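You operate a simulated robot arm through the tools that you are given. There is no shell and no other tool.

The job below is to be done with a simulated robot arm. You get a single attempt, and the scene is never put back.

Task
Clear the drier of cap No. 57, then wash cap No. 26 and seat it there.
Fine: No. 57 goes in the short white tray; dunk No. 26 clean in the pot and swing the lid shut after.

Only the result counts: the job must be done as asked and must still hold three seconds after the hand-in. Knocking over, shifting, dropping, spilling or breaking anything else fails it. A push-on lid holds only when it is set on centred and level and pressed home; a screw cap is set on level and turned clockwise until tight.

Robot
A 6-joint arm with a fingered hand, fixed in place. Base frame: the origin is on the floor under the middle of its stand, x ahead of it, y to its left, z up. Readings come in mm, degrees, newtons and seconds.
With the tool pointing down near the work surface it reaches from about 420 to 920 mm from the base axis. Its first joint turns from -166.0 to 166.0 degrees. Payload 5 kg.
The tool frame sits at the grasp point between the pads (the TCP): z along the fingers, y along the line on which they close. The tips reach 43 mm beyond it. The gripper opens to 144 mm; its body begins 50 mm behind the TCP. The gripper is a hand of 5 fingers: y runs from the thumb to the fingers, the wrist lies at [-21, -133, -233] in the tool frame, and closing takes about 1.5 s.
Orientation is told as [roll, pitch, yaw] about the base's x, y, z axes, in that order, counted from this pose: with the fingers straight down and the wrist toward the robot, the tool's x, y and z point along [0, 1, 0], [1, 0, 0] and [0, 0, -1] of the base frame.

Tools
- The arm moves only by the tool play_rows. Its argument "plan" is one flat list of numbers, 6 for each row, row after row: the shift along the base's x, y, z in units of 150 mm (1.0 is 150 mm), then the turn, a rotation vector about the base's x, y, z in units of 60 degrees (1.0 is 60 degrees). In form: [tx, ty, tz, ax, ay, az, tx, ty, tz, ax, ay, az, ...]. A call has 1 to 20 rows; each row is the pose to reach, as a shift and turn from the pose commanded when the call began. "claw" is the closure, from 0 (fully open) to 1 (shut), set as the call begins (left out, the last holds). A call with a number of a shift or a turn outside -1 to 1 is refused whole. A row lasts 0.2 s, in which the tool goes at most 50 mm and 8.6 degrees; a call with a longer step from one row to the next is refused whole, and so is a gripper value outside its range. Where a pose cannot be reached the arm comes as near as it can. A force on the tool above 90 N (or 10 N above the force at the start of the call, whichever is more), or a blocked arm, ends the call early, and 0.2 s more pass. Each finger travels about 72 mm/s and halts on what it meets, pressing with about 31 N; the grip force reading is that of the motor and also rises with nothing between the fingers. The clock runs only during rows and for 0.2 s after the last one: add rows that repeat a pose to give the fingers time. It gives the time, the measured TCP pose, the force on the tool (base axes), the opening and the grip force at its end, in the units of the frame above (readings bear some noise), with the torque about the TCP (base axes, N m) and any sound that the robot's microphone picked up.
- Cameras (640 x 400 px; columns grow to the right, rows downward): "scene" is fixed at [217.6, 651.1, 1795.3]; the picture's right is [-0.83, -0.56, 0.00], its down [-0.56, 0.83, -0.08] and it looks along [0.05, -0.07, -1.00] (base axes); focal length 263 px, centre (320, 200). "wrist" rides on the gripper at [86, -109, -168] in the tool frame; the picture's right is [-0.80, 0.28, -0.53], its down [-0.54, -0.73, 0.42] and it looks along [-0.27, 0.63, 0.73] (tool axes); focal length 275 px, centre (320, 200). There is no depth. A picture from a camera that has moved, and an enlarged one, comes with that camera's place and axes in the base frame and with its lens. The place of the scene camera against the robot may be out by one fixed shift of up to 25 mm in any direction.
- snapshot(camera): a new picture of that camera. It takes no simulated time.
- slide_trunk(by): slides the trunk up (or, below 0, down) by that many mm; the arm rides with it, the base frame stays. It gives what a move gives, with no picture.
- preshape(shape): the hand has 5 fingers and takes this shape, open, in about a second: jaw (thumb against the fingers, like two jaws); tri (thumb and two fingers); tip (a fingertip pinch); poke (one finger out to press); point (the index stretched); flat (the hand flat); cup (the hand cupped); fist (a fist). The gripper value then closes the fingers along that shape, each until it touches; the sizes above hold for jaw. It gives what a move gives, with no picture.
- inspect(camera, box): a new picture of the part [left, top, right, bottom] of that camera's present view, enlarged. It takes no simulated time.
- finish_job(): hands the job in; it is judged then, once.

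Places have to be worked out from the pictures, the camera data and where the tool is seen. Open the gripper and draw the arm clear of the work before you hand the job in, unless the task says otherwise.

The tools are called after "Request:" as name(argument=value, ...) on one line, values as JSON. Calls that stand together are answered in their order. play_rows: Moves the arm, as the interface text tells. Its arguments: {"type":"object","properties":{"plan":{"type":"array","items":{"type":"number"}},"claw":{"type":"number"}},"required":["plan"]} The other tools are called the same way: slide_trunk (by) moves the trunk up or down; preshape (shape) gives the hand a shape; snapshot (camera) takes a picture; inspect (camera, box) takes an enlarged picture of a part of a camera's view; finish_job () hands the job in.

At the start:

```text
t: 0.0
tcp_pos: [249.0, 381.4, 1345.3]
tool_rot: [0.0, 0.0, 0.0]
ft_force: [0.2, 0.6, 0.2]
wrist_torque: [-0.01, 0.02, -0.02]
opening: 143.5
grip_force: 0.0
shape: jaw
trunk travel left (down, up): [-525.0, 65.0]
```

scene: 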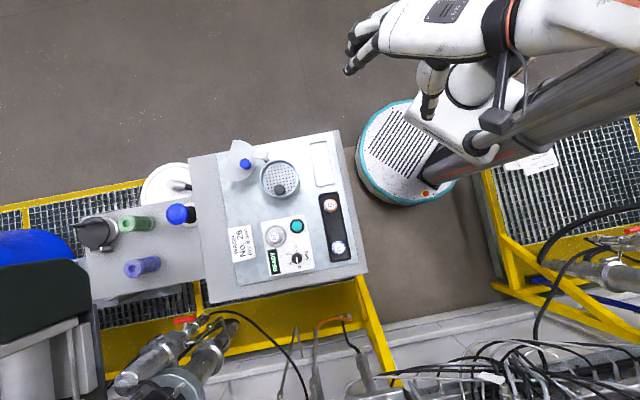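
wrist: 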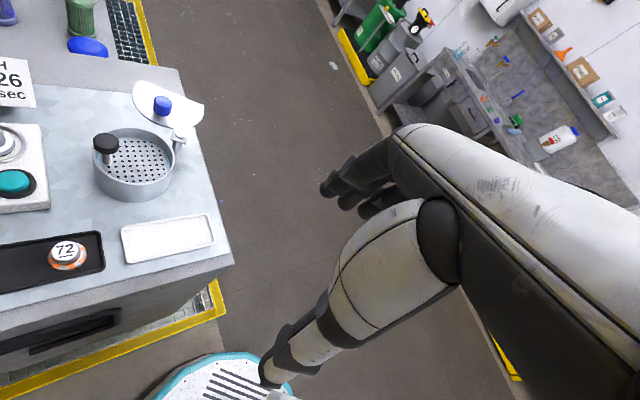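

I begin by taking enlarged pictures of the work bench to identify the drier, caps, trays and pot.

Request:
inspect(camera="scene", box=[200, 120, 380, 300])

Request:
inspect(camera="scene", box=[60, 150, 220, 310])

Request:
inspect(camera="wrist", box=[0, 0, 240, 320])

```text
2.22 times, centred on (290, 210) of scene
camera zoom: at [217.6, 651.1, 1795.3], right [-0.83, -0.56, 0.0], down [-0.56, 0.83, -0.08], along [0.05, -0.07, -1.0], focal length 584 px, centre (387, 178)
```

zoom: 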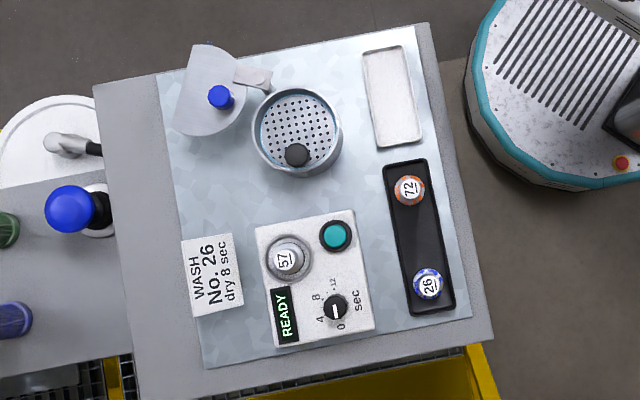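

```text
2.50 times, centred on (140, 230) of scene
camera zoom: at [217.6, 651.1, 1795.3], right [-0.83, -0.56, 0.0], down [-0.56, 0.83, -0.08], along [0.05, -0.07, -1.0], focal length 658 px, centre (770, 125)
```

zoom: 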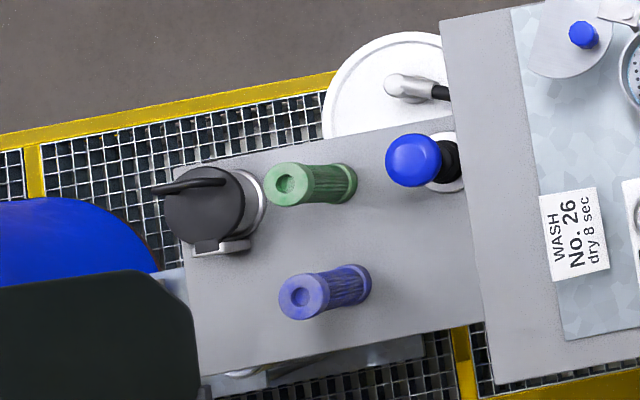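

```text
1.25 times, centred on (120, 160) of wrist
camera zoom: at [140.4, 467.2, 1512.8], right [0.28, -0.8, 0.53], down [-0.73, -0.54, -0.42], along [0.63, -0.27, -0.73], focal length 344 px, centre (570, 250)
```

zoom: 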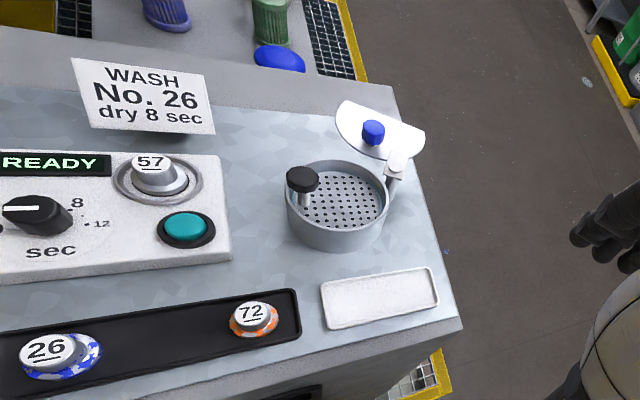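

The bench shows the pot (perforated plate, black knob, open lid with blue knob), the drier unit holding No. 57, a black tray with No. 26 and No. 72, and a short white tray near (313, 505). I'll move the hand over the bench, turning it about z, to get a closer view with the wrist camera.

Request:
play_rows(plan=[0, 0.09, 0, 0, 0, 0.1, 0, 0.18, 0, 0, 0, 0.2, 0, 0.27, 0, 0, 0, 0.3, 0, 0.36, 0, 0, 0, 0.4, 0, 0.45, 0, 0, 0, 0.5, 0, 0.54, 0, 0, 0, 0.6, 0, 0.63, 0, 0, 0, 0.7, 0, 0.72, 0, 0, 0, 0.8, 0, 0.81, 0, 0, 0, 0.9, 0, 0.9, 0, 0, 0, 1.0], claw=0)

```text
t: 2.2
tcp_pos: [250.2, 515.6, 1344.7]
tool_rot: [0.0, 0.0, 60.0]
ft_force: [-0.2, -0.3, -0.7]
wrist_torque: [0.0, 0.01, 0.0]
opening: 143.9
grip_force: 0.0
shape: jaw
trunk travel left (down, up): [-525.0, 65.0]
```

The move went as commanded; I look at the bench from this pose.

Request:
snapshot(camera="wrist")

Request:
snapshot(camera="scene")

```text
taken
camera wrist: at [119.6, 463.9, 1511.9], right [0.83, -0.15, 0.53], down [0.11, -0.9, -0.42], along [0.54, 0.41, -0.73], focal length 275 px, centre (320, 200)
```

wrist: 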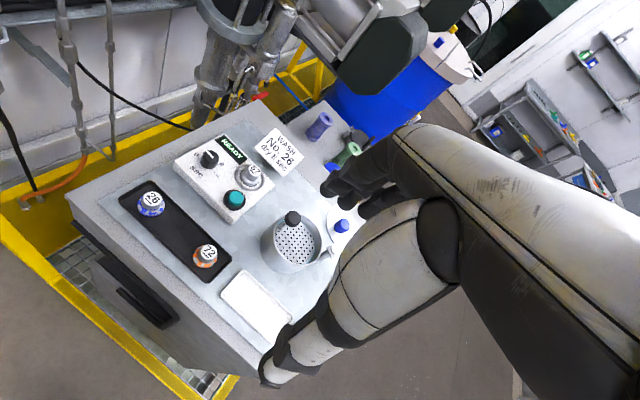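

```text
taken
```

scene: 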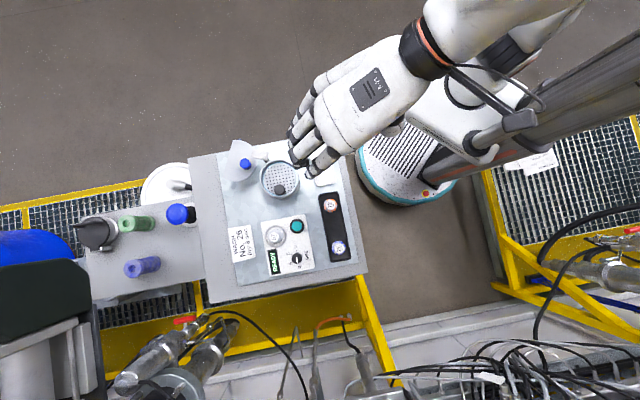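

Request:
inspect(camera="wrist", box=[160, 110, 380, 330])

Request:
inspect(camera="wrist", box=[160, 110, 290, 230])

Request:
inspect(camera="wrist", box=[240, 180, 370, 300])

```text
1.82 times, centred on (270, 220) of wrist
camera zoom: at [119.6, 463.9, 1511.9], right [0.83, -0.15, 0.53], down [0.11, -0.9, -0.42], along [0.54, 0.41, -0.73], focal length 500 px, centre (411, 164)
```

zoom: 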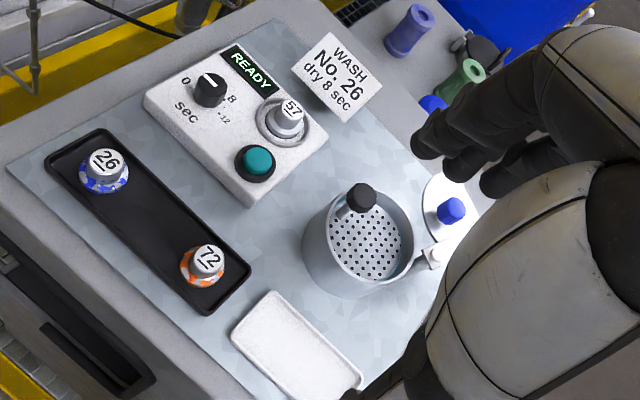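

```text
3.33 times, centred on (225, 170) of wrist
camera zoom: at [119.6, 463.9, 1511.9], right [0.83, -0.15, 0.53], down [0.11, -0.9, -0.42], along [0.54, 0.41, -0.73], focal length 918 px, centre (637, 300)
```

zoom: 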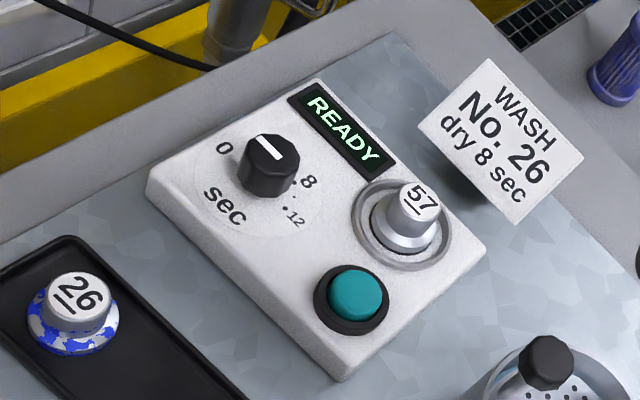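

```text
3.33 times, centred on (305, 240) of wrist
camera zoom: at [119.6, 463.9, 1511.9], right [0.83, -0.15, 0.53], down [0.11, -0.9, -0.42], along [0.54, 0.41, -0.73], focal length 918 px, centre (370, 67)
```

zoom: 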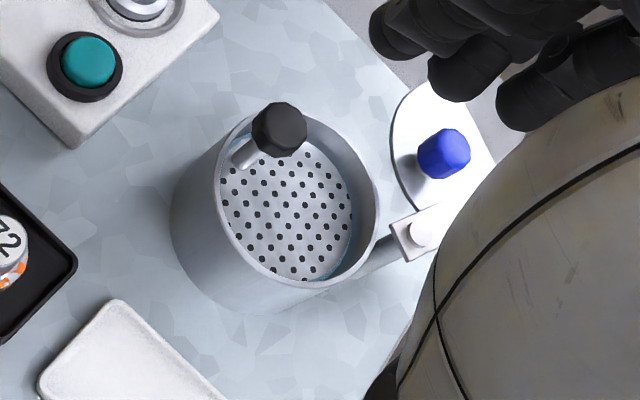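

The timer knob stands near 4, the drier shows READY with No. 57, and the pot holds a perforated plate with a black push-knob and a swing lid on a side pivot. I now try the finger shapes in the air to see which suits the small caps.

Request:
preshape(shape="tip")

Request:
snapshot(camera="wrist")

Request:
inspect(camera="scene", box=[260, 60, 420, 200])

Request:
preshape(shape="tri")

Request:
snapshot(camera="wrist")

Request:
inspect(camera="scene", box=[260, 60, 420, 200])

```text
t: 3.1
tcp_pos: [249.5, 514.1, 1343.5]
tool_rot: [0.0, 0.0, 59.9]
ft_force: [-0.2, 0.0, -0.4]
wrist_torque: [-0.01, 0.02, 0.03]
opening: 143.9
grip_force: 0.0
shape: tip
trunk travel left (down, up): [-525.0, 65.0]
```

```text
taken
camera wrist: at [119.1, 463.6, 1512.3], right [0.83, -0.15, 0.53], down [0.11, -0.9, -0.42], along [0.54, 0.41, -0.73], focal length 275 px, centre (320, 200)
```

wrist: 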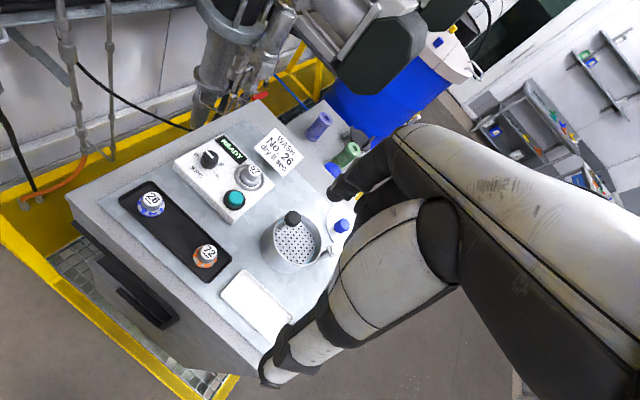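

```text
2.86 times, centred on (340, 130) of scene
camera zoom: at [217.6, 651.1, 1795.3], right [-0.83, -0.56, 0.0], down [-0.56, 0.83, -0.08], along [0.05, -0.07, -1.0], focal length 752 px, centre (263, 400)
```

zoom: 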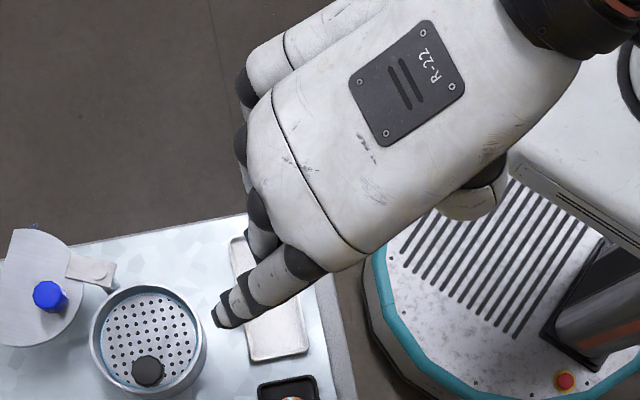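

```text
t: 4.0
tcp_pos: [248.6, 514.2, 1343.6]
tool_rot: [0.0, 0.0, 60.0]
ft_force: [0.9, 0.7, 0.8]
wrist_torque: [0.0, 0.01, 0.02]
opening: 143.5
grip_force: 0.1
shape: tri
trunk travel left (down, up): [-525.0, 65.0]
```

```text
taken
camera wrist: at [119.2, 463.7, 1512.3], right [0.83, -0.15, 0.53], down [0.11, -0.9, -0.42], along [0.54, 0.41, -0.73], focal length 275 px, centre (320, 200)
```

wrist: 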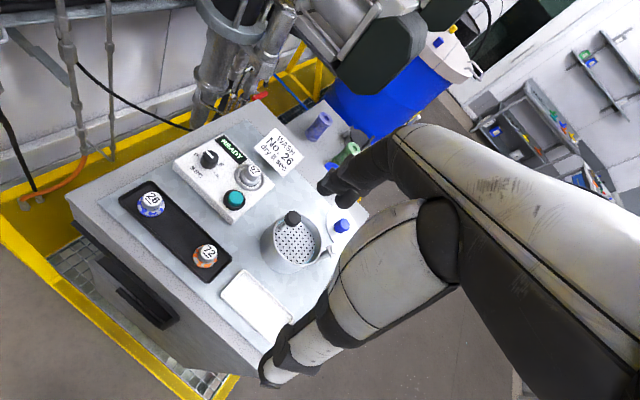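

```text
2.86 times, centred on (340, 130) of scene
camera zoom: at [217.6, 651.1, 1795.3], right [-0.83, -0.56, 0.0], down [-0.56, 0.83, -0.08], along [0.05, -0.07, -1.0], focal length 752 px, centre (263, 400)
```

zoom: 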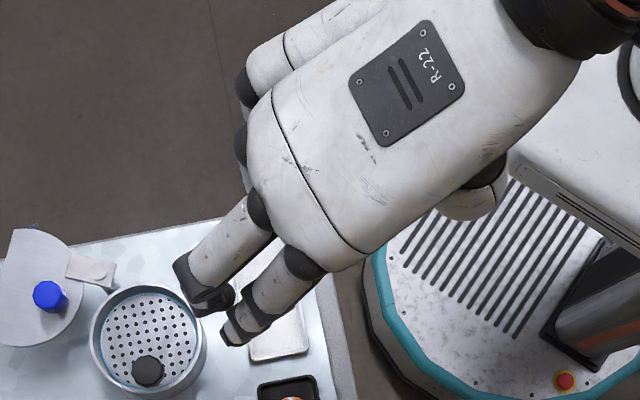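

The "tip" shape leaves only index and thumb extended, which looks best near the crowded caps. I close it in the air to see where the pinch point lies relative to the TCP.

Request:
preshape(shape="tip")

Request:
play_rows(plan=[0, 0, 0, 0, 0, 0, 0, 0, 0, 0, 0, 0, 0, 0, 0, 0, 0, 0, 0, 0, 0, 0, 0, 0, 0, 0, 0, 0, 0, 0, 0, 0, 0, 0, 0, 0, 0, 0, 0, 0, 0, 0, 0, 0, 0, 0, 0, 0], claw=0.8)

Request:
snapshot(camera="wrist")

Request:
inspect(camera="scene", box=[260, 60, 420, 200])

```text
t: 4.9
tcp_pos: [248.8, 513.7, 1343.9]
tool_rot: [0.0, -0.1, 60.0]
ft_force: [0.6, -0.4, 1.7]
wrist_torque: [0.02, 0.02, 0.02]
opening: 143.9
grip_force: 0.1
shape: tip
trunk travel left (down, up): [-525.0, 65.0]
```

```text
t: 6.7
tcp_pos: [248.3, 514.6, 1345.3]
tool_rot: [0.0, 0.0, 60.0]
ft_force: [-0.5, -0.1, 0.1]
wrist_torque: [-0.01, -0.01, 0.0]
opening: 29.5
grip_force: 0.0
shape: tip
trunk travel left (down, up): [-525.0, 65.0]
```

```text
taken
camera wrist: at [119.2, 463.6, 1512.3], right [0.83, -0.15, 0.53], down [0.11, -0.9, -0.42], along [0.54, 0.41, -0.73], focal length 275 px, centre (320, 200)
```

wrist: 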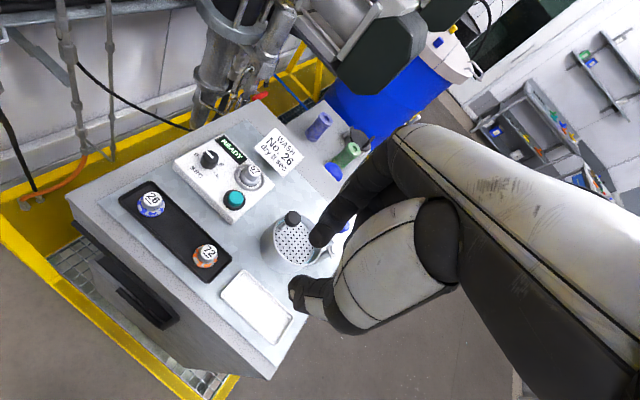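

```text
2.86 times, centred on (340, 130) of scene
camera zoom: at [217.6, 651.1, 1795.3], right [-0.83, -0.56, 0.0], down [-0.56, 0.83, -0.08], along [0.05, -0.07, -1.0], focal length 752 px, centre (263, 400)
```

zoom: 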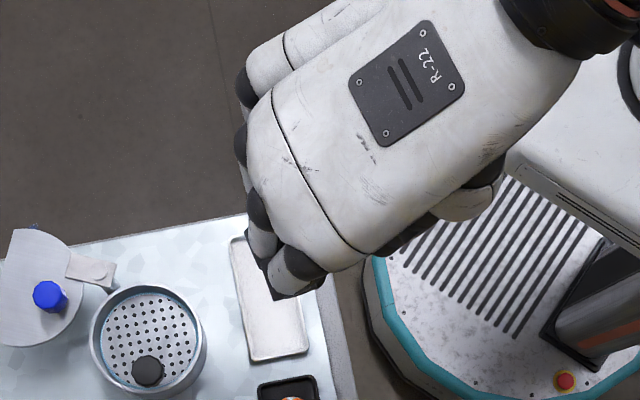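

The pinch point is on the TCP axis with the tips about 40 mm below it. Next I shift the hand to +x and turn it further for a second viewpoint, so that I can triangulate the objects.

Request:
play_rows(plan=[0.1, 0.05, 0, 0, 0, 0.1, 0.2, 0.1, 0, 0, 0, 0.2, 0.3, 0.15, 0, 0, 0, 0.3, 0.4, 0.2, 0, 0, 0, 0.4, 0.5, 0.25, 0, 0, 0, 0.5, 0.6, 0.3, 0, 0, 0, 0.6, 0.7, 0.35, 0, 0, 0, 0.7, 0.8, 0.4, 0, 0, 0, 0.8, 0.9, 0.45, 0, 0, 0, 0.9, 1.0, 0.5, 0, 0, 0, 1.0])

Request:
snapshot(camera="wrist")

```text
t: 8.9
tcp_pos: [369.9, 571.3, 1330.0]
tool_rot: [-0.2, 0.0, 118.9]
ft_force: [-2.0, -0.7, 1.2]
wrist_torque: [0.08, -0.15, -0.04]
opening: 29.3
grip_force: 0.1
shape: tip
out of reach, approached as far as the arm can: row 9, 10
trunk travel left (down, up): [-525.0, 65.0]
```

```text
taken
camera wrist: at [346.1, 434.3, 1496.9], right [0.56, 0.63, 0.54], down [0.83, -0.37, -0.42], along [-0.07, 0.68, -0.73], focal length 275 px, centre (320, 200)
```

wrist: 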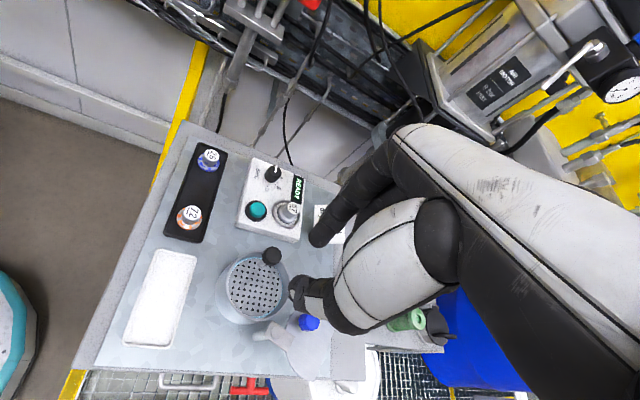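

The arm came slightly short of that pose at this height but the view is good. I enlarge this view for triangulation.

Request:
inspect(camera="wrist", box=[110, 130, 350, 280])

Request:
inspect(camera="wrist", box=[110, 230, 350, 380])

```text
2.67 times, centred on (230, 205) of wrist
camera zoom: at [346.1, 434.3, 1496.9], right [0.56, 0.63, 0.54], down [0.83, -0.37, -0.42], along [-0.07, 0.68, -0.73], focal length 734 px, centre (560, 187)
```

zoom: 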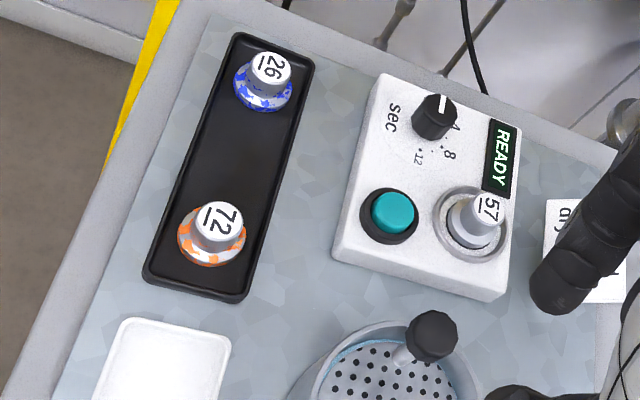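

```text
2.67 times, centred on (230, 305) of wrist
camera zoom: at [346.1, 434.3, 1496.9], right [0.56, 0.63, 0.54], down [0.83, -0.37, -0.42], along [-0.07, 0.68, -0.73], focal length 734 px, centre (560, -80)
```

zoom: 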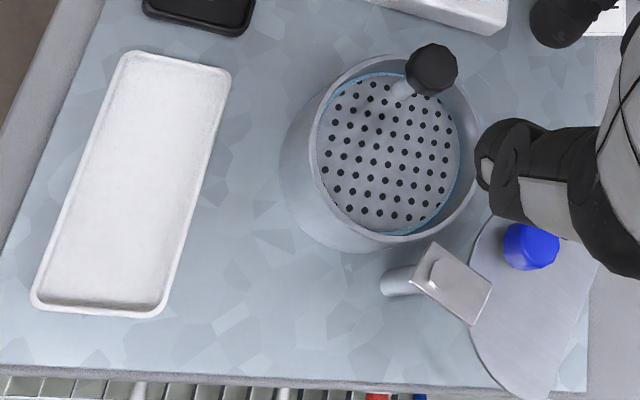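

Triangulating gives: cap 57 top ≈ (294, 751, 1084), cap 26 top ≈ (134, 680, 1062), mat ≈ z 1025, white tray centre ≈ (307, 509), pot rim centre ≈ (373, 616, 1082), plunger knob ≈ (346, 641, 1117), lid knob ≈ (460, 637, 1110). I move over the drier, still high, and check the pose reading.

Request:
play_rows(plan=[-0.07, 0.1, -0.06, 0, 0, -0.0333, -0.14, 0.2, -0.12, 0, 0, -0.0667, -0.21, 0.3, -0.18, 0, 0, -0.1, -0.28, 0.4, -0.24, 0, 0, -0.1333, -0.35, 0.5, -0.3, 0, 0, -0.1667, -0.42, 0.6, -0.36, 0, 0, -0.2, -0.49, 0.7, -0.42, 0, 0, -0.2333, -0.56, 0.8, -0.48, 0, 0, -0.2667, -0.63, 0.9, -0.54, 0, 0, -0.3, -0.7, 1.0, -0.6, 0, 0, -0.3333, -0.7, 1.0, -0.6, 0, 0, -0.3333], claw=0.6)

Request:
snapshot(camera="wrist")

```text
t: 11.3
tcp_pos: [268.8, 720.9, 1234.2]
tool_rot: [0.0, 0.0, 100.0]
ft_force: [-0.2, 0.9, -0.1]
wrist_torque: [-0.05, 0.01, 0.02]
opening: 57.2
grip_force: 0.1
shape: tip
trunk travel left (down, up): [-525.0, 65.0]
```

```text
taken
camera wrist: at [203.4, 599.2, 1401.7], right [0.73, 0.42, 0.53], down [0.66, -0.62, -0.42], along [0.15, 0.66, -0.73], focal length 275 px, centre (320, 200)
```

wrist: 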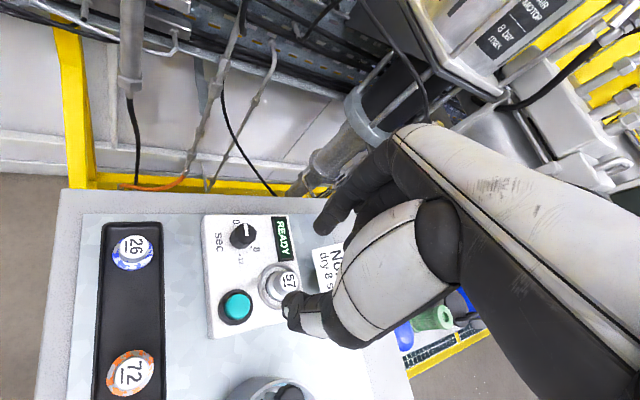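

The hand is now at about (269, 721, 1234), yaw 100. I enlarge this closer view to refine the positions of caps 57 and 26.

Request:
inspect(camera="wrist", box=[200, 205, 340, 345])

Request:
inspect(camera="wrist", box=[70, 215, 210, 400])

```text
2.86 times, centred on (270, 275) of wrist
camera zoom: at [203.4, 599.2, 1401.7], right [0.73, 0.42, 0.53], down [0.66, -0.62, -0.42], along [0.15, 0.66, -0.73], focal length 786 px, centre (463, -14)
```

zoom: 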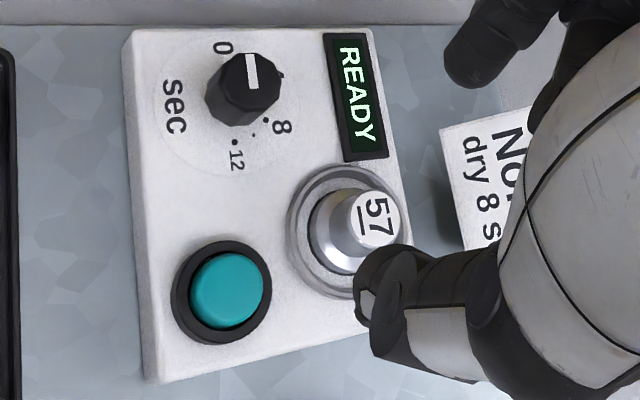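

```text
2.16 times, centred on (140, 308) of wrist
camera zoom: at [203.4, 599.2, 1401.7], right [0.73, 0.42, 0.53], down [0.66, -0.62, -0.42], along [0.15, 0.66, -0.73], focal length 595 px, centre (709, -32)
```

zoom: 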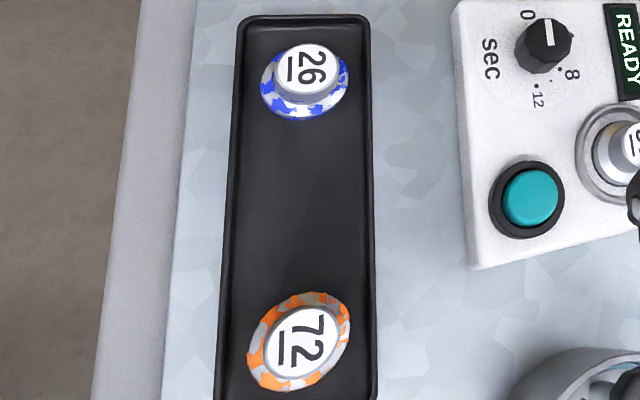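

Refined positions: cap 57 top at about (294.4, 748.3, 1084), cap 26 top about (135, 679, 1061). I go above cap 57 with the fingers half open, stopping with the tips some 20 mm above it to check alignment.

Request:
play_rows(plan=[0.042, 0.045, 0, 0, 0, 0, 0.085, 0.09, 0, 0, 0, 0, 0.127, 0.135, 0, 0, 0, 0, 0.168, 0.18, 0, 0, 0, 0, 0.168, 0.18, -0.1, 0, 0, 0, 0.168, 0.18, -0.2, 0, 0, 0, 0.168, 0.18, -0.3, 0, 0, 0, 0.168, 0.18, -0.4, 0, 0, 0, 0.168, 0.18, -0.5, 0, 0, 0, 0.168, 0.18, -0.56, 0, 0, 0, 0.168, 0.18, -0.56, 0, 0, 0], claw=0.6)

Request:
snapshot(camera="wrist")

Request:
inspect(camera="scene", box=[230, 180, 350, 280])

```text
t: 13.7
tcp_pos: [294.5, 748.6, 1152.0]
tool_rot: [0.1, 0.0, 100.2]
ft_force: [1.1, -0.1, 0.0]
wrist_torque: [-0.02, 0.01, 0.01]
opening: 57.0
grip_force: 0.0
shape: tip
trunk travel left (down, up): [-525.0, 65.0]
```

```text
taken
camera wrist: at [228.2, 627.4, 1317.9], right [0.73, 0.42, 0.53], down [0.66, -0.62, -0.42], along [0.15, 0.66, -0.73], focal length 275 px, centre (320, 200)
```

wrist: 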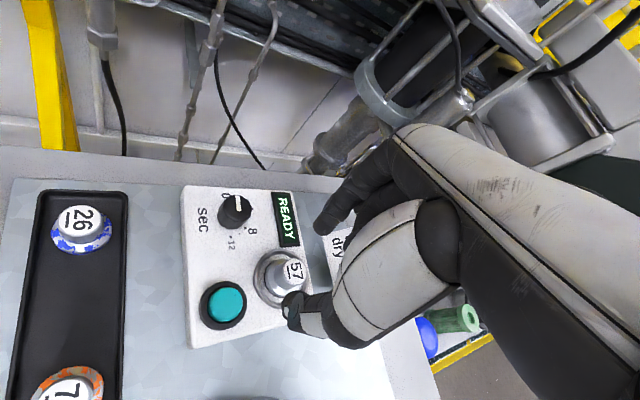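

```text
4.00 times, centred on (290, 230) of scene
camera zoom: at [217.6, 651.1, 1795.3], right [-0.83, -0.56, 0.0], down [-0.56, 0.83, -0.08], along [0.05, -0.07, -1.0], focal length 1052 px, centre (440, 80)
```

zoom: 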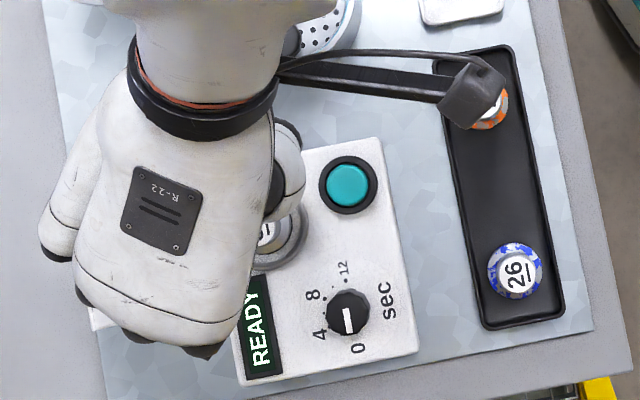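

The projected TCP axis (292, 270) falls right on the top of cap 57 (293, 268), so alignment is good. I descend so the tips end just above the skirt of the cap, about z 1066.

Request:
play_rows(plan=[0, 0, -0.06, 0, 0, 0, 0, 0, -0.12, 0, 0, 0, 0, 0, -0.18, 0, 0, 0, 0, 0, -0.24, 0, 0, 0, 0, 0, -0.28, 0, 0, 0, 0, 0, -0.28, 0, 0, 0], claw=0.6)

Request:
inspect(camera="wrist", box=[180, 190, 400, 380])

```text
t: 15.1
tcp_pos: [295.7, 748.3, 1109.1]
tool_rot: [0.1, 0.0, 100.1]
ft_force: [-1.1, -0.6, -0.2]
wrist_torque: [-0.02, 0.02, 0.0]
opening: 57.3
grip_force: 0.1
shape: tip
trunk travel left (down, up): [-525.0, 65.0]
```

```text
2.11 times, centred on (290, 285) of wrist
camera zoom: at [229.2, 626.6, 1275.8], right [0.73, 0.42, 0.53], down [0.66, -0.62, -0.42], along [0.15, 0.66, -0.73], focal length 580 px, centre (383, 21)
```

zoom: 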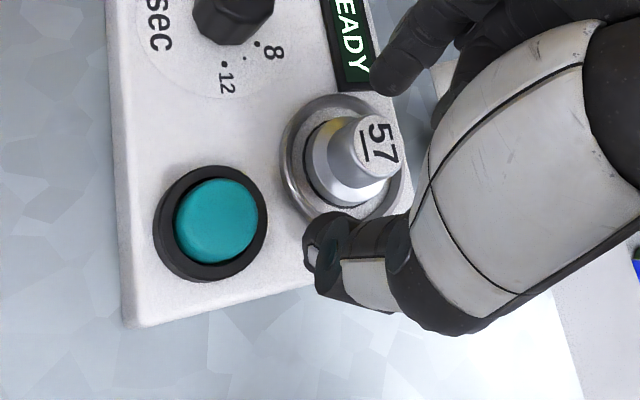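

The thumb and index straddle cap 57 above its skirt with no contact (force near zero). I close the pinch.

Request:
play_rows(plan=[0, 0, 0, 0, 0, 0, 0, 0, 0, 0, 0, 0, 0, 0, 0, 0, 0, 0, 0, 0, 0, 0, 0, 0, 0, 0, 0, 0, 0, 0, 0, 0, 0, 0, 0, 0], claw=0.95)

Request:
inspect(camera="wrist", box=[180, 190, 400, 380])

```text
t: 16.5
tcp_pos: [296.3, 748.6, 1108.8]
tool_rot: [-0.1, 0.0, 100.0]
ft_force: [0.8, -0.8, 0.7]
wrist_torque: [0.0, -0.03, 0.04]
opening: 20.9
grip_force: 31.2
shape: tip
trunk travel left (down, up): [-525.0, 65.0]
```

```text
2.11 times, centred on (290, 285) of wrist
camera zoom: at [229.2, 626.6, 1275.9], right [0.73, 0.42, 0.53], down [0.66, -0.62, -0.42], along [0.15, 0.66, -0.73], focal length 580 px, centre (383, 21)
```

zoom: 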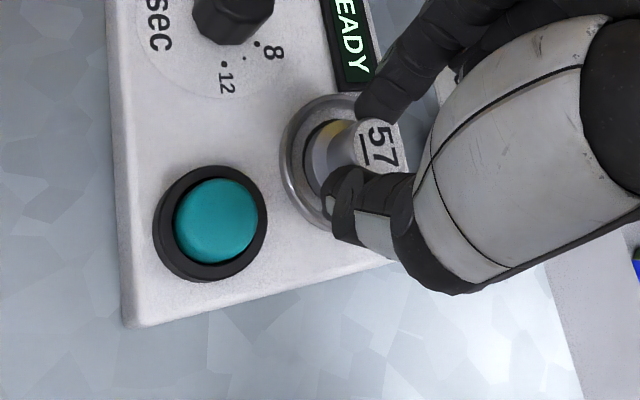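

The grip stopped at 20.9 mm with 31 N, so cap 57 is held. I lift it straight up by about 75 mm and check it.

Request:
play_rows(plan=[0, 0, 0.03, 0, 0, 0, 0, 0, 0.08, 0, 0, 0, 0, 0, 0.16, 0, 0, 0, 0, 0, 0.26, 0, 0, 0, 0, 0, 0.38, 0, 0, 0, 0, 0, 0.5, 0, 0, 0, 0, 0, 0.5, 0, 0, 0])

Request:
inspect(camera="wrist", box=[160, 170, 400, 380])

```text
t: 18.1
tcp_pos: [293.8, 749.7, 1185.0]
tool_rot: [0.1, 0.0, 100.0]
ft_force: [0.1, -0.6, -0.6]
wrist_torque: [0.03, -0.01, -0.01]
opening: 20.8
grip_force: 31.0
shape: tip
trunk travel left (down, up): [-525.0, 65.0]
```

```text
1.90 times, centred on (280, 275) of wrist
camera zoom: at [228.2, 628.0, 1351.5], right [0.73, 0.42, 0.53], down [0.66, -0.62, -0.42], along [0.15, 0.66, -0.73], focal length 524 px, centre (396, 57)
```

zoom: 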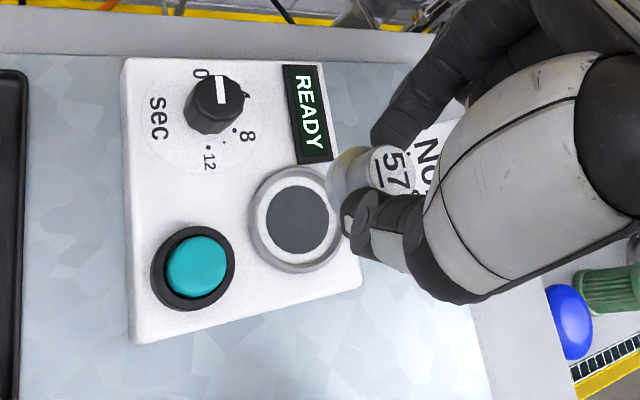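

Cap 57 is lifted cleanly; the drier's seat is a shallow recess within a ring. I raise further and carry the cap toward the white tray (centre about (307, 506)).

Request:
play_rows(plan=[0, 0, 0.15, 0, 0, 0, 0, 0, 0.33, 0, 0, 0, 0.01, -0.1, 0.33, 0, 0, 0, 0.02, -0.22, 0.33, 0, 0, 0, 0.03, -0.35, 0.33, 0, 0, 0, 0.04, -0.48, 0.33, 0, 0, 0, 0.05, -0.61, 0.33, 0, 0, 0, 0.06, -0.74, 0.33, 0, 0, 0, 0.07, -0.87, 0.33, 0, 0, 0, 0.08, -0.96, 0.33, 0, 0, 0, 0.08, -1.0, 0.33, 0, 0, 0, 0.08, -1.0, 0.33, 0, 0, 0])

Request:
play_rows(plan=[0, -0.1, 0, 0, 0, 0, 0, -0.2, 0, 0, 0, 0, 0, -0.3, 0, 0, 0, 0, 0, -0.4, 0, 0, 0, 0, 0, -0.5, 0, 0, 0, 0, 0, -0.58, 0, 0, 0, 0, 0, -0.62, 0, 0, 0, 0, 0, -0.62, 0, 0, 0, 0])

Request:
snapshot(camera="wrist")

Request:
snapshot(camera="scene")

```text
t: 20.7
tcp_pos: [306.1, 598.7, 1233.4]
tool_rot: [0.0, -0.1, 100.1]
ft_force: [0.6, 0.1, -0.6]
wrist_torque: [-0.01, 0.01, 0.01]
opening: 20.9
grip_force: 30.6
shape: tip
trunk travel left (down, up): [-525.0, 65.0]
```

```text
t: 22.5
tcp_pos: [307.3, 506.5, 1231.8]
tool_rot: [0.0, -0.1, 100.0]
ft_force: [-0.6, 0.5, -1.3]
wrist_torque: [0.01, 0.04, 0.0]
opening: 20.7
grip_force: 30.7
shape: tip
trunk travel left (down, up): [-525.0, 65.0]
```

```text
taken
camera wrist: at [241.1, 384.7, 1399.4], right [0.73, 0.42, 0.53], down [0.66, -0.62, -0.42], along [0.15, 0.66, -0.73], focal length 275 px, centre (320, 200)
```

wrist: 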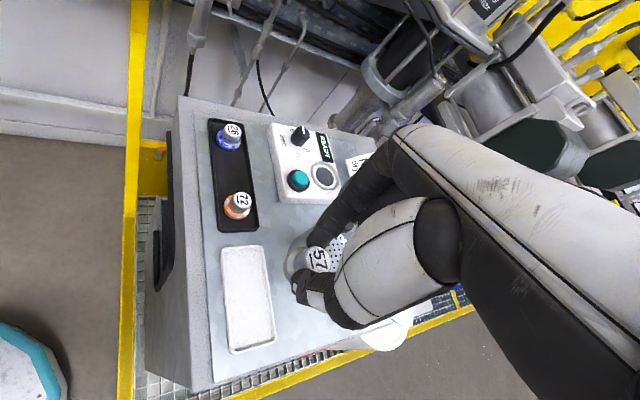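

```text
taken
```

scene: 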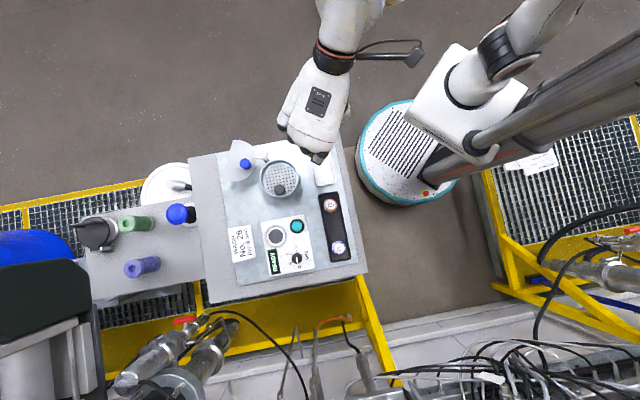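

I check the white tray's place from this pose with an enlarged view before lowering the cap.

Request:
inspect(camera="wrist", box=[190, 220, 360, 380])

```text
2.50 times, centred on (275, 300) of wrist
camera zoom: at [241.1, 384.7, 1399.4], right [0.73, 0.42, 0.53], down [0.66, -0.62, -0.42], along [0.15, 0.66, -0.73], focal length 688 px, centre (432, -50)
```

zoom: 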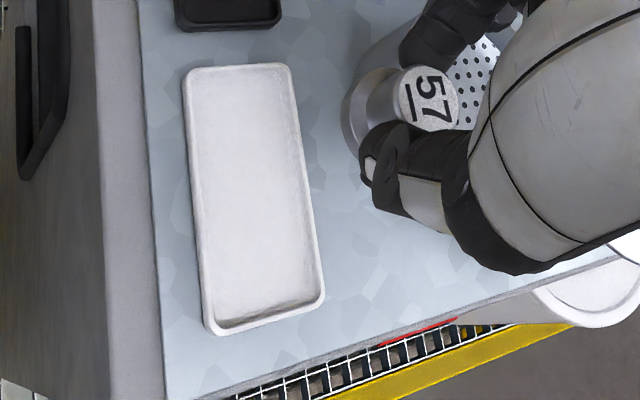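

The tray's centre works out at (307, 507), right under the hand. I lower to about 5 mm above the expected resting height.

Request:
play_rows(plan=[0, 0, -0.12, 0, 0, 0, 0, 0, -0.26, 0, 0, 0, 0, 0, -0.4, 0, 0, 0, 0, 0, -0.54, 0, 0, 0, 0, 0, -0.68, 0, 0, 0, 0, 0, -0.8, 0, 0, 0, 0, 0, -0.88, 0, 0, 0, 0, 0, -0.93, 0, 0, 0, 0, 0, -0.95, 0, 0, 0, 0, 0, -0.95, 0, 0, 0])

Request:
inspect(camera="wrist", box=[180, 190, 400, 380])

```text
t: 24.7
tcp_pos: [305.7, 506.1, 1090.5]
tool_rot: [0.0, 0.0, 100.0]
ft_force: [0.5, 0.5, -1.6]
wrist_torque: [-0.01, 0.01, -0.01]
opening: 20.9
grip_force: 31.3
shape: tip
trunk travel left (down, up): [-525.0, 65.0]
```

```text
2.11 times, centred on (290, 285) of wrist
camera zoom: at [239.7, 384.1, 1258.7], right [0.73, 0.42, 0.53], down [0.66, -0.62, -0.42], along [0.15, 0.66, -0.73], focal length 580 px, centre (383, 21)
```

zoom: 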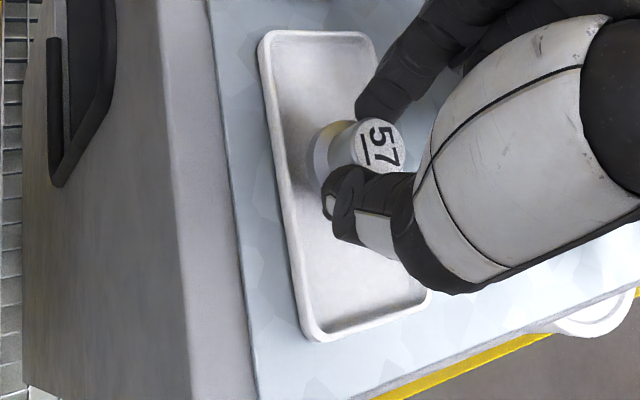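

No contact yet and the cap hangs over the tray's middle. I lower in 1.5 mm steps and watch the vertical force.

Request:
play_rows(plan=[0, 0, -0.01, 0, 0, 0, 0, 0, -0.02, 0, 0, 0, 0, 0, -0.02, 0, 0, 0])

Request:
play_rows(plan=[0, 0, -0.007, 0, 0, 0, 0, 0, -0.014, 0, 0, 0, 0, 0, -0.014, 0, 0, 0])

```text
t: 25.5
tcp_pos: [308.0, 507.1, 1088.4]
tool_rot: [0.0, 0.0, 100.1]
ft_force: [-0.1, 0.1, -0.7]
wrist_torque: [0.04, -0.01, 0.02]
opening: 21.0
grip_force: 31.0
shape: tip
trunk travel left (down, up): [-525.0, 65.0]
```

```text
t: 26.3
tcp_pos: [306.4, 505.6, 1085.4]
tool_rot: [0.0, -0.1, 100.1]
ft_force: [-0.7, 0.5, -1.0]
wrist_torque: [-0.01, 0.0, 0.0]
opening: 21.0
grip_force: 31.2
shape: tip
trunk travel left (down, up): [-525.0, 65.0]
```

Still no contact at about z 1085; I continue stepwise down.

Request:
play_rows(plan=[0, 0, -0.007, 0, 0, 0, 0, 0, -0.014, 0, 0, 0, 0, 0, -0.014, 0, 0, 0])

Request:
play_rows(plan=[0, 0, -0.005, 0, 0, 0, 0, 0, -0.01, 0, 0, 0, 0, 0, -0.01, 0, 0, 0])

```text
t: 27.1
tcp_pos: [306.5, 505.3, 1084.1]
tool_rot: [0.0, 0.0, 100.0]
ft_force: [0.3, -0.1, -1.9]
wrist_torque: [-0.01, 0.0, -0.02]
opening: 21.2
grip_force: 31.2
shape: tip
trunk travel left (down, up): [-525.0, 65.0]
```

```text
t: 27.9
tcp_pos: [307.7, 507.8, 1084.2]
tool_rot: [0.0, -0.1, 100.0]
ft_force: [-0.6, -1.1, 9.9]
wrist_torque: [0.03, -0.01, -0.04]
opening: 21.3
grip_force: 30.4
shape: tip
trunk travel left (down, up): [-525.0, 65.0]
```

Contact: the force rose to about +10 N at commanded z ≈ 1081.5, so cap 57 rests on the tray floor. I open moderately, then rise straight up.

Request:
play_rows(plan=[0, 0, 0.006, 0, 0, 0, 0, 0, 0.006, 0, 0, 0, 0, 0, 0.006, 0, 0, 0, 0, 0, 0.006, 0, 0, 0, 0, 0, 0.006, 0, 0, 0], claw=0.72)

Request:
play_rows(plan=[0, 0, 0.03, 0, 0, 0, 0, 0, 0.1, 0, 0, 0, 0, 0, 0.2, 0, 0, 0, 0, 0, 0.35, 0, 0, 0, 0, 0, 0.55, 0, 0, 0, 0, 0, 0.75, 0, 0, 0, 0, 0, 0.95, 0, 0, 0, 0, 0, 0.95, 0, 0, 0])

Request:
snapshot(camera="wrist")

```text
t: 29.1
tcp_pos: [308.0, 506.6, 1083.7]
tool_rot: [0.1, 0.0, 100.1]
ft_force: [-1.2, 1.1, -0.3]
wrist_torque: [0.01, 0.01, 0.01]
opening: 39.8
grip_force: 0.1
shape: tip
trunk travel left (down, up): [-525.0, 65.0]
```

```text
t: 30.9
tcp_pos: [306.9, 506.6, 1229.8]
tool_rot: [0.0, 0.0, 100.0]
ft_force: [-0.5, -0.8, 0.2]
wrist_torque: [-0.03, -0.04, -0.02]
opening: 40.2
grip_force: 0.1
shape: tip
trunk travel left (down, up): [-525.0, 65.0]
```

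```text
taken
camera wrist: at [240.8, 384.9, 1396.5], right [0.73, 0.42, 0.53], down [0.66, -0.62, -0.42], along [0.15, 0.66, -0.73], focal length 275 px, centre (320, 200)
```

wrist: 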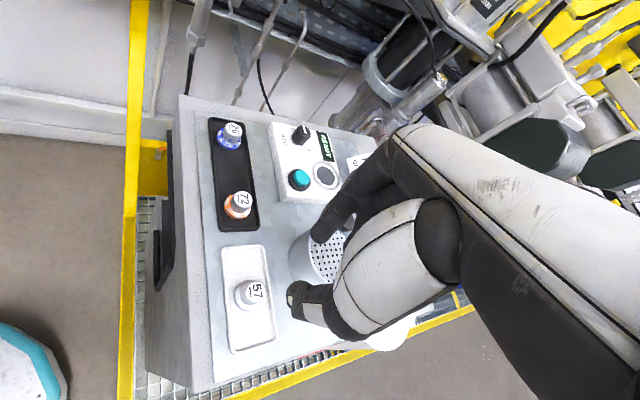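

Cap 57 stands upright in the white tray. I now travel at height toward cap 26.

Request:
play_rows(plan=[-0.1, 0.1, 0, 0, 0, 0, -0.25, 0.25, 0, 0, 0, 0, -0.4, 0.4, 0, 0, 0, 0, -0.55, 0.55, 0, 0, 0, 0, -0.7, 0.7, 0, 0, 0, 0, -0.85, 0.85, 0, 0, 0, 0, -1.0, 1.0, 0, 0, 0, 0], claw=0.65)

Request:
play_rows(plan=[-0.07, 0.07, 0, 0, 0, 0, -0.147, 0.148, 0, 0, 0, 0, -0.147, 0.148, -0.15, 0, 0, 0, -0.147, 0.148, -0.35, 0, 0, 0, -0.147, 0.148, -0.5, 0, 0, 0, -0.147, 0.148, -0.6, 0, 0, 0, -0.147, 0.148, -0.6, 0, 0, 0])

Request:
snapshot(camera="wrist")

Request:
inspect(camera="wrist", box=[200, 190, 380, 340])

```text
t: 32.5
tcp_pos: [156.7, 656.8, 1226.9]
tool_rot: [0.0, 0.0, 99.9]
ft_force: [-0.1, -0.1, 0.1]
wrist_torque: [-0.02, -0.02, -0.02]
opening: 50.4
grip_force: 0.1
shape: tip
trunk travel left (down, up): [-525.0, 65.0]
```

```text
t: 34.1
tcp_pos: [135.3, 678.9, 1137.2]
tool_rot: [0.0, 0.0, 100.0]
ft_force: [0.0, -0.4, 0.6]
wrist_torque: [-0.01, -0.01, -0.01]
opening: 50.2
grip_force: 0.1
shape: tip
trunk travel left (down, up): [-525.0, 65.0]
```

```text
taken
camera wrist: at [69.3, 557.9, 1304.9], right [0.73, 0.42, 0.53], down [0.66, -0.62, -0.42], along [0.15, 0.66, -0.73], focal length 275 px, centre (320, 200)
```

wrist: 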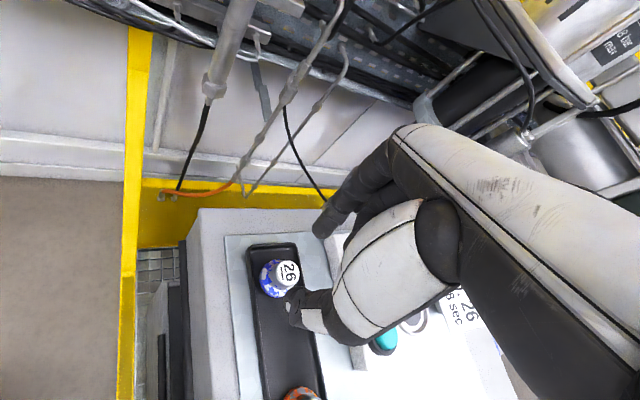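

```text
2.67 times, centred on (290, 265) of wrist
camera zoom: at [69.3, 557.9, 1304.9], right [0.73, 0.42, 0.53], down [0.66, -0.62, -0.42], along [0.15, 0.66, -0.73], focal length 734 px, centre (400, 27)
```

zoom: 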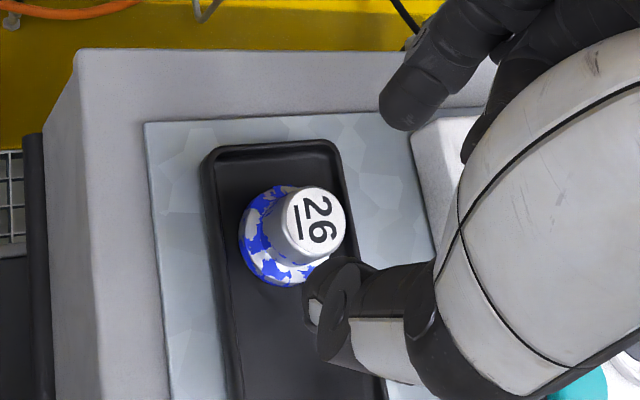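

Cap 26's top appears about 1.5 mm toward +x from the TCP axis. I correct that and descend so the tips straddle its upper cylinder (TCP z ≈ 1085).

Request:
play_rows(plan=[0.01, 0, -0.06, 0, 0, 0, 0.01, 0, -0.14, 0, 0, 0, 0.01, 0, -0.22, 0, 0, 0, 0.01, 0, -0.29, 0, 0, 0, 0.01, 0, -0.34, 0, 0, 0, 0.01, 0, -0.34, 0, 0, 0], claw=0.65)

Request:
inspect(camera="wrist", box=[200, 190, 380, 340])

```text
t: 35.5
tcp_pos: [137.0, 677.9, 1086.5]
tool_rot: [0.0, 0.0, 100.0]
ft_force: [0.2, 0.4, -1.0]
wrist_torque: [-0.02, 0.02, -0.01]
opening: 50.3
grip_force: 0.1
shape: tip
trunk travel left (down, up): [-525.0, 65.0]
```

```text
2.67 times, centred on (290, 265) of wrist
camera zoom: at [69.8, 556.8, 1252.6], right [0.73, 0.42, 0.53], down [0.66, -0.62, -0.42], along [0.15, 0.66, -0.73], focal length 734 px, centre (400, 27)
```

zoom: 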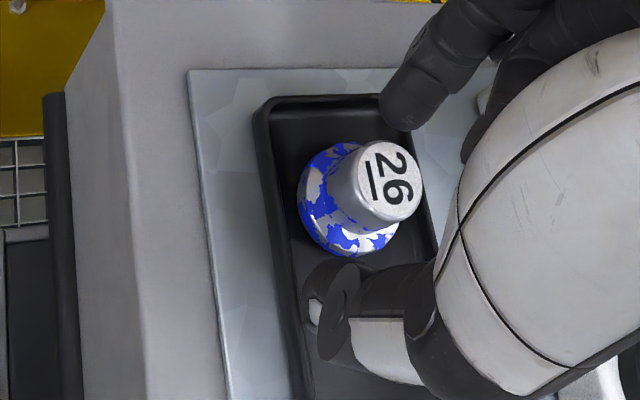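

Both fingertips straddle the cap's upper cylinder. I close the pinch.

Request:
play_rows(plan=[0, 0, 0, 0, 0, 0, 0, 0, 0, 0, 0, 0, 0, 0, 0, 0, 0, 0, 0, 0, 0, 0, 0, 0, 0, 0, 0, 0, 0, 0, 0, 0, 0, 0, 0, 0], claw=0.95)

Request:
inspect(camera="wrist", box=[200, 190, 380, 340])

```text
t: 36.9
tcp_pos: [136.5, 678.3, 1085.9]
tool_rot: [0.1, 0.0, 100.0]
ft_force: [-0.5, -0.4, 0.3]
wrist_torque: [0.02, 0.02, 0.01]
opening: 20.7
grip_force: 31.2
shape: tip
trunk travel left (down, up): [-525.0, 65.0]
```

```text
2.67 times, centred on (290, 265) of wrist
camera zoom: at [69.9, 556.8, 1252.7], right [0.73, 0.42, 0.53], down [0.66, -0.62, -0.42], along [0.15, 0.66, -0.73], focal length 734 px, centre (400, 27)
```

zoom: 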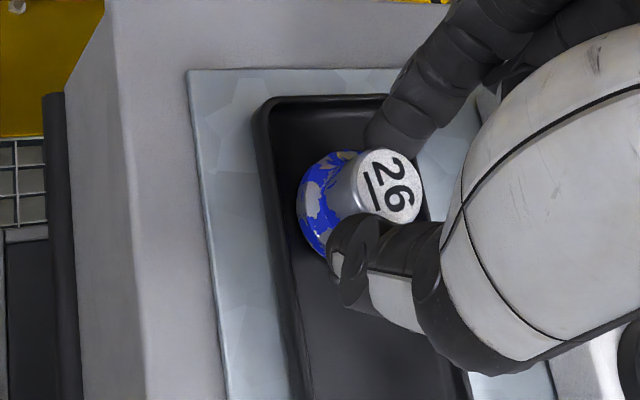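

Cap 26 is gripped at 20.7 mm, centred like cap 57 was. I lift it straight up.

Request:
play_rows(plan=[0, 0, 0.03, 0, 0, 0, 0, 0, 0.08, 0, 0, 0, 0, 0, 0.18, 0, 0, 0, 0, 0, 0.33, 0, 0, 0, 0, 0, 0.5, 0, 0, 0, 0, 0, 0.7, 0, 0, 0, 0, 0, 0.85, 0, 0, 0, 0, 0, 0.95, 0, 0, 0, 0, 0, 0.95, 0, 0, 0])

Request:
play_rows(plan=[0.1, -0.03, 0, 0, 0, -0.08, 0.2, -0.06, 0, 0, 0, -0.17, 0.3, -0.09, 0, 0, 0, -0.25, 0.4, -0.12, 0, 0, 0, -0.33, 0.5, -0.15, 0, 0, 0, -0.42, 0.6, -0.18, 0, 0, 0, -0.5, 0.7, -0.21, 0, 0, 0, -0.58, 0.8, -0.24, 0, 0, 0, -0.67, 0.9, -0.27, 0, 0, 0, -0.75, 1.0, -0.3, 0, 0, 0, -0.8333, 1.0, -0.3, 0, 0, 0, -0.8333])

Request:
snapshot(camera="wrist")

```text
t: 38.9
tcp_pos: [135.6, 679.2, 1228.6]
tool_rot: [0.0, 0.0, 100.0]
ft_force: [0.1, -0.5, -0.8]
wrist_torque: [0.02, -0.03, 0.0]
opening: 21.2
grip_force: 31.0
shape: tip
trunk travel left (down, up): [-525.0, 65.0]
```

```text
t: 41.3
tcp_pos: [286.3, 633.7, 1227.1]
tool_rot: [0.0, 0.0, 50.0]
ft_force: [-0.1, -0.4, -0.4]
wrist_torque: [0.05, 0.02, 0.0]
opening: 21.0
grip_force: 30.6
shape: tip
trunk travel left (down, up): [-525.0, 65.0]
```

```text
taken
camera wrist: at [149.6, 605.9, 1395.0], right [0.79, -0.29, 0.53], down [-0.05, -0.9, -0.42], along [0.61, 0.31, -0.73], focal length 275 px, centre (320, 200)
```

wrist: 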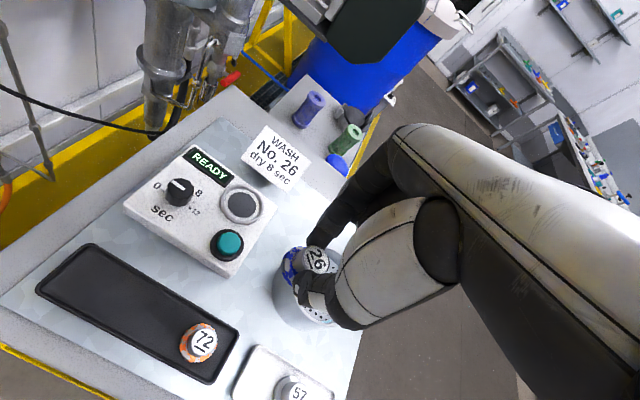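

Cap 26 is held and carried over. While here, I enlarge the drier seat to fix its centre more exactly.

Request:
inspect(camera="wrist", box=[180, 140, 300, 270])

Request:
inspect(camera="wrist", box=[250, 210, 370, 340])

Request:
inspect(camera="scene", box=[220, 130, 340, 280])

```text
3.08 times, centred on (240, 205) of wrist
camera zoom: at [149.6, 605.9, 1395.0], right [0.79, -0.29, 0.53], down [-0.05, -0.9, -0.42], along [0.61, 0.31, -0.73], focal length 847 px, centre (566, 185)
```

zoom: 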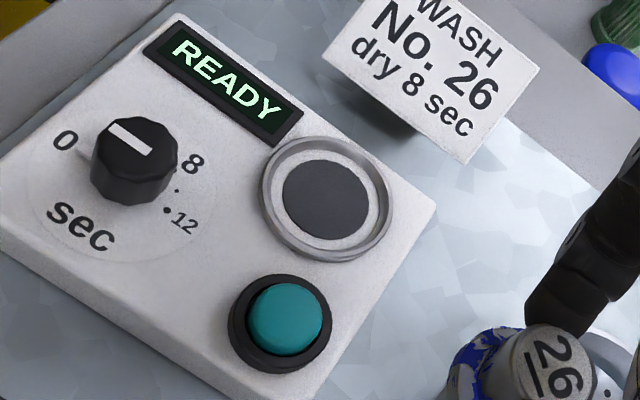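

```text
3.08 times, centred on (310, 275) of wrist
camera zoom: at [149.6, 605.9, 1395.0], right [0.79, -0.29, 0.53], down [-0.05, -0.9, -0.42], along [0.61, 0.31, -0.73], focal length 847 px, centre (351, -31)
```

zoom: 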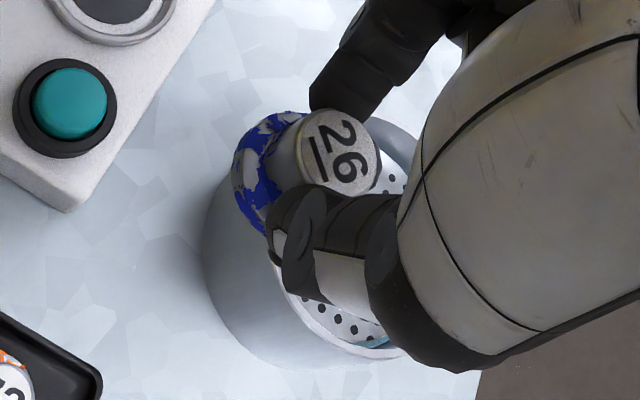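

```text
2.67 times, centred on (280, 205) of scene
camera zoom: at [217.6, 651.1, 1795.3], right [-0.83, -0.56, 0.0], down [-0.56, 0.83, -0.08], along [0.05, -0.07, -1.0], focal length 701 px, centre (427, 187)
```

zoom: 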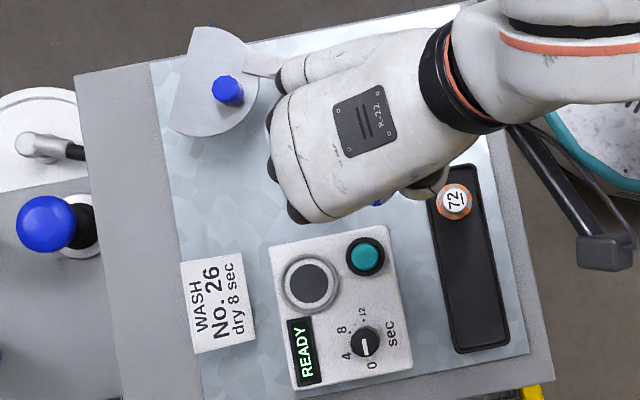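

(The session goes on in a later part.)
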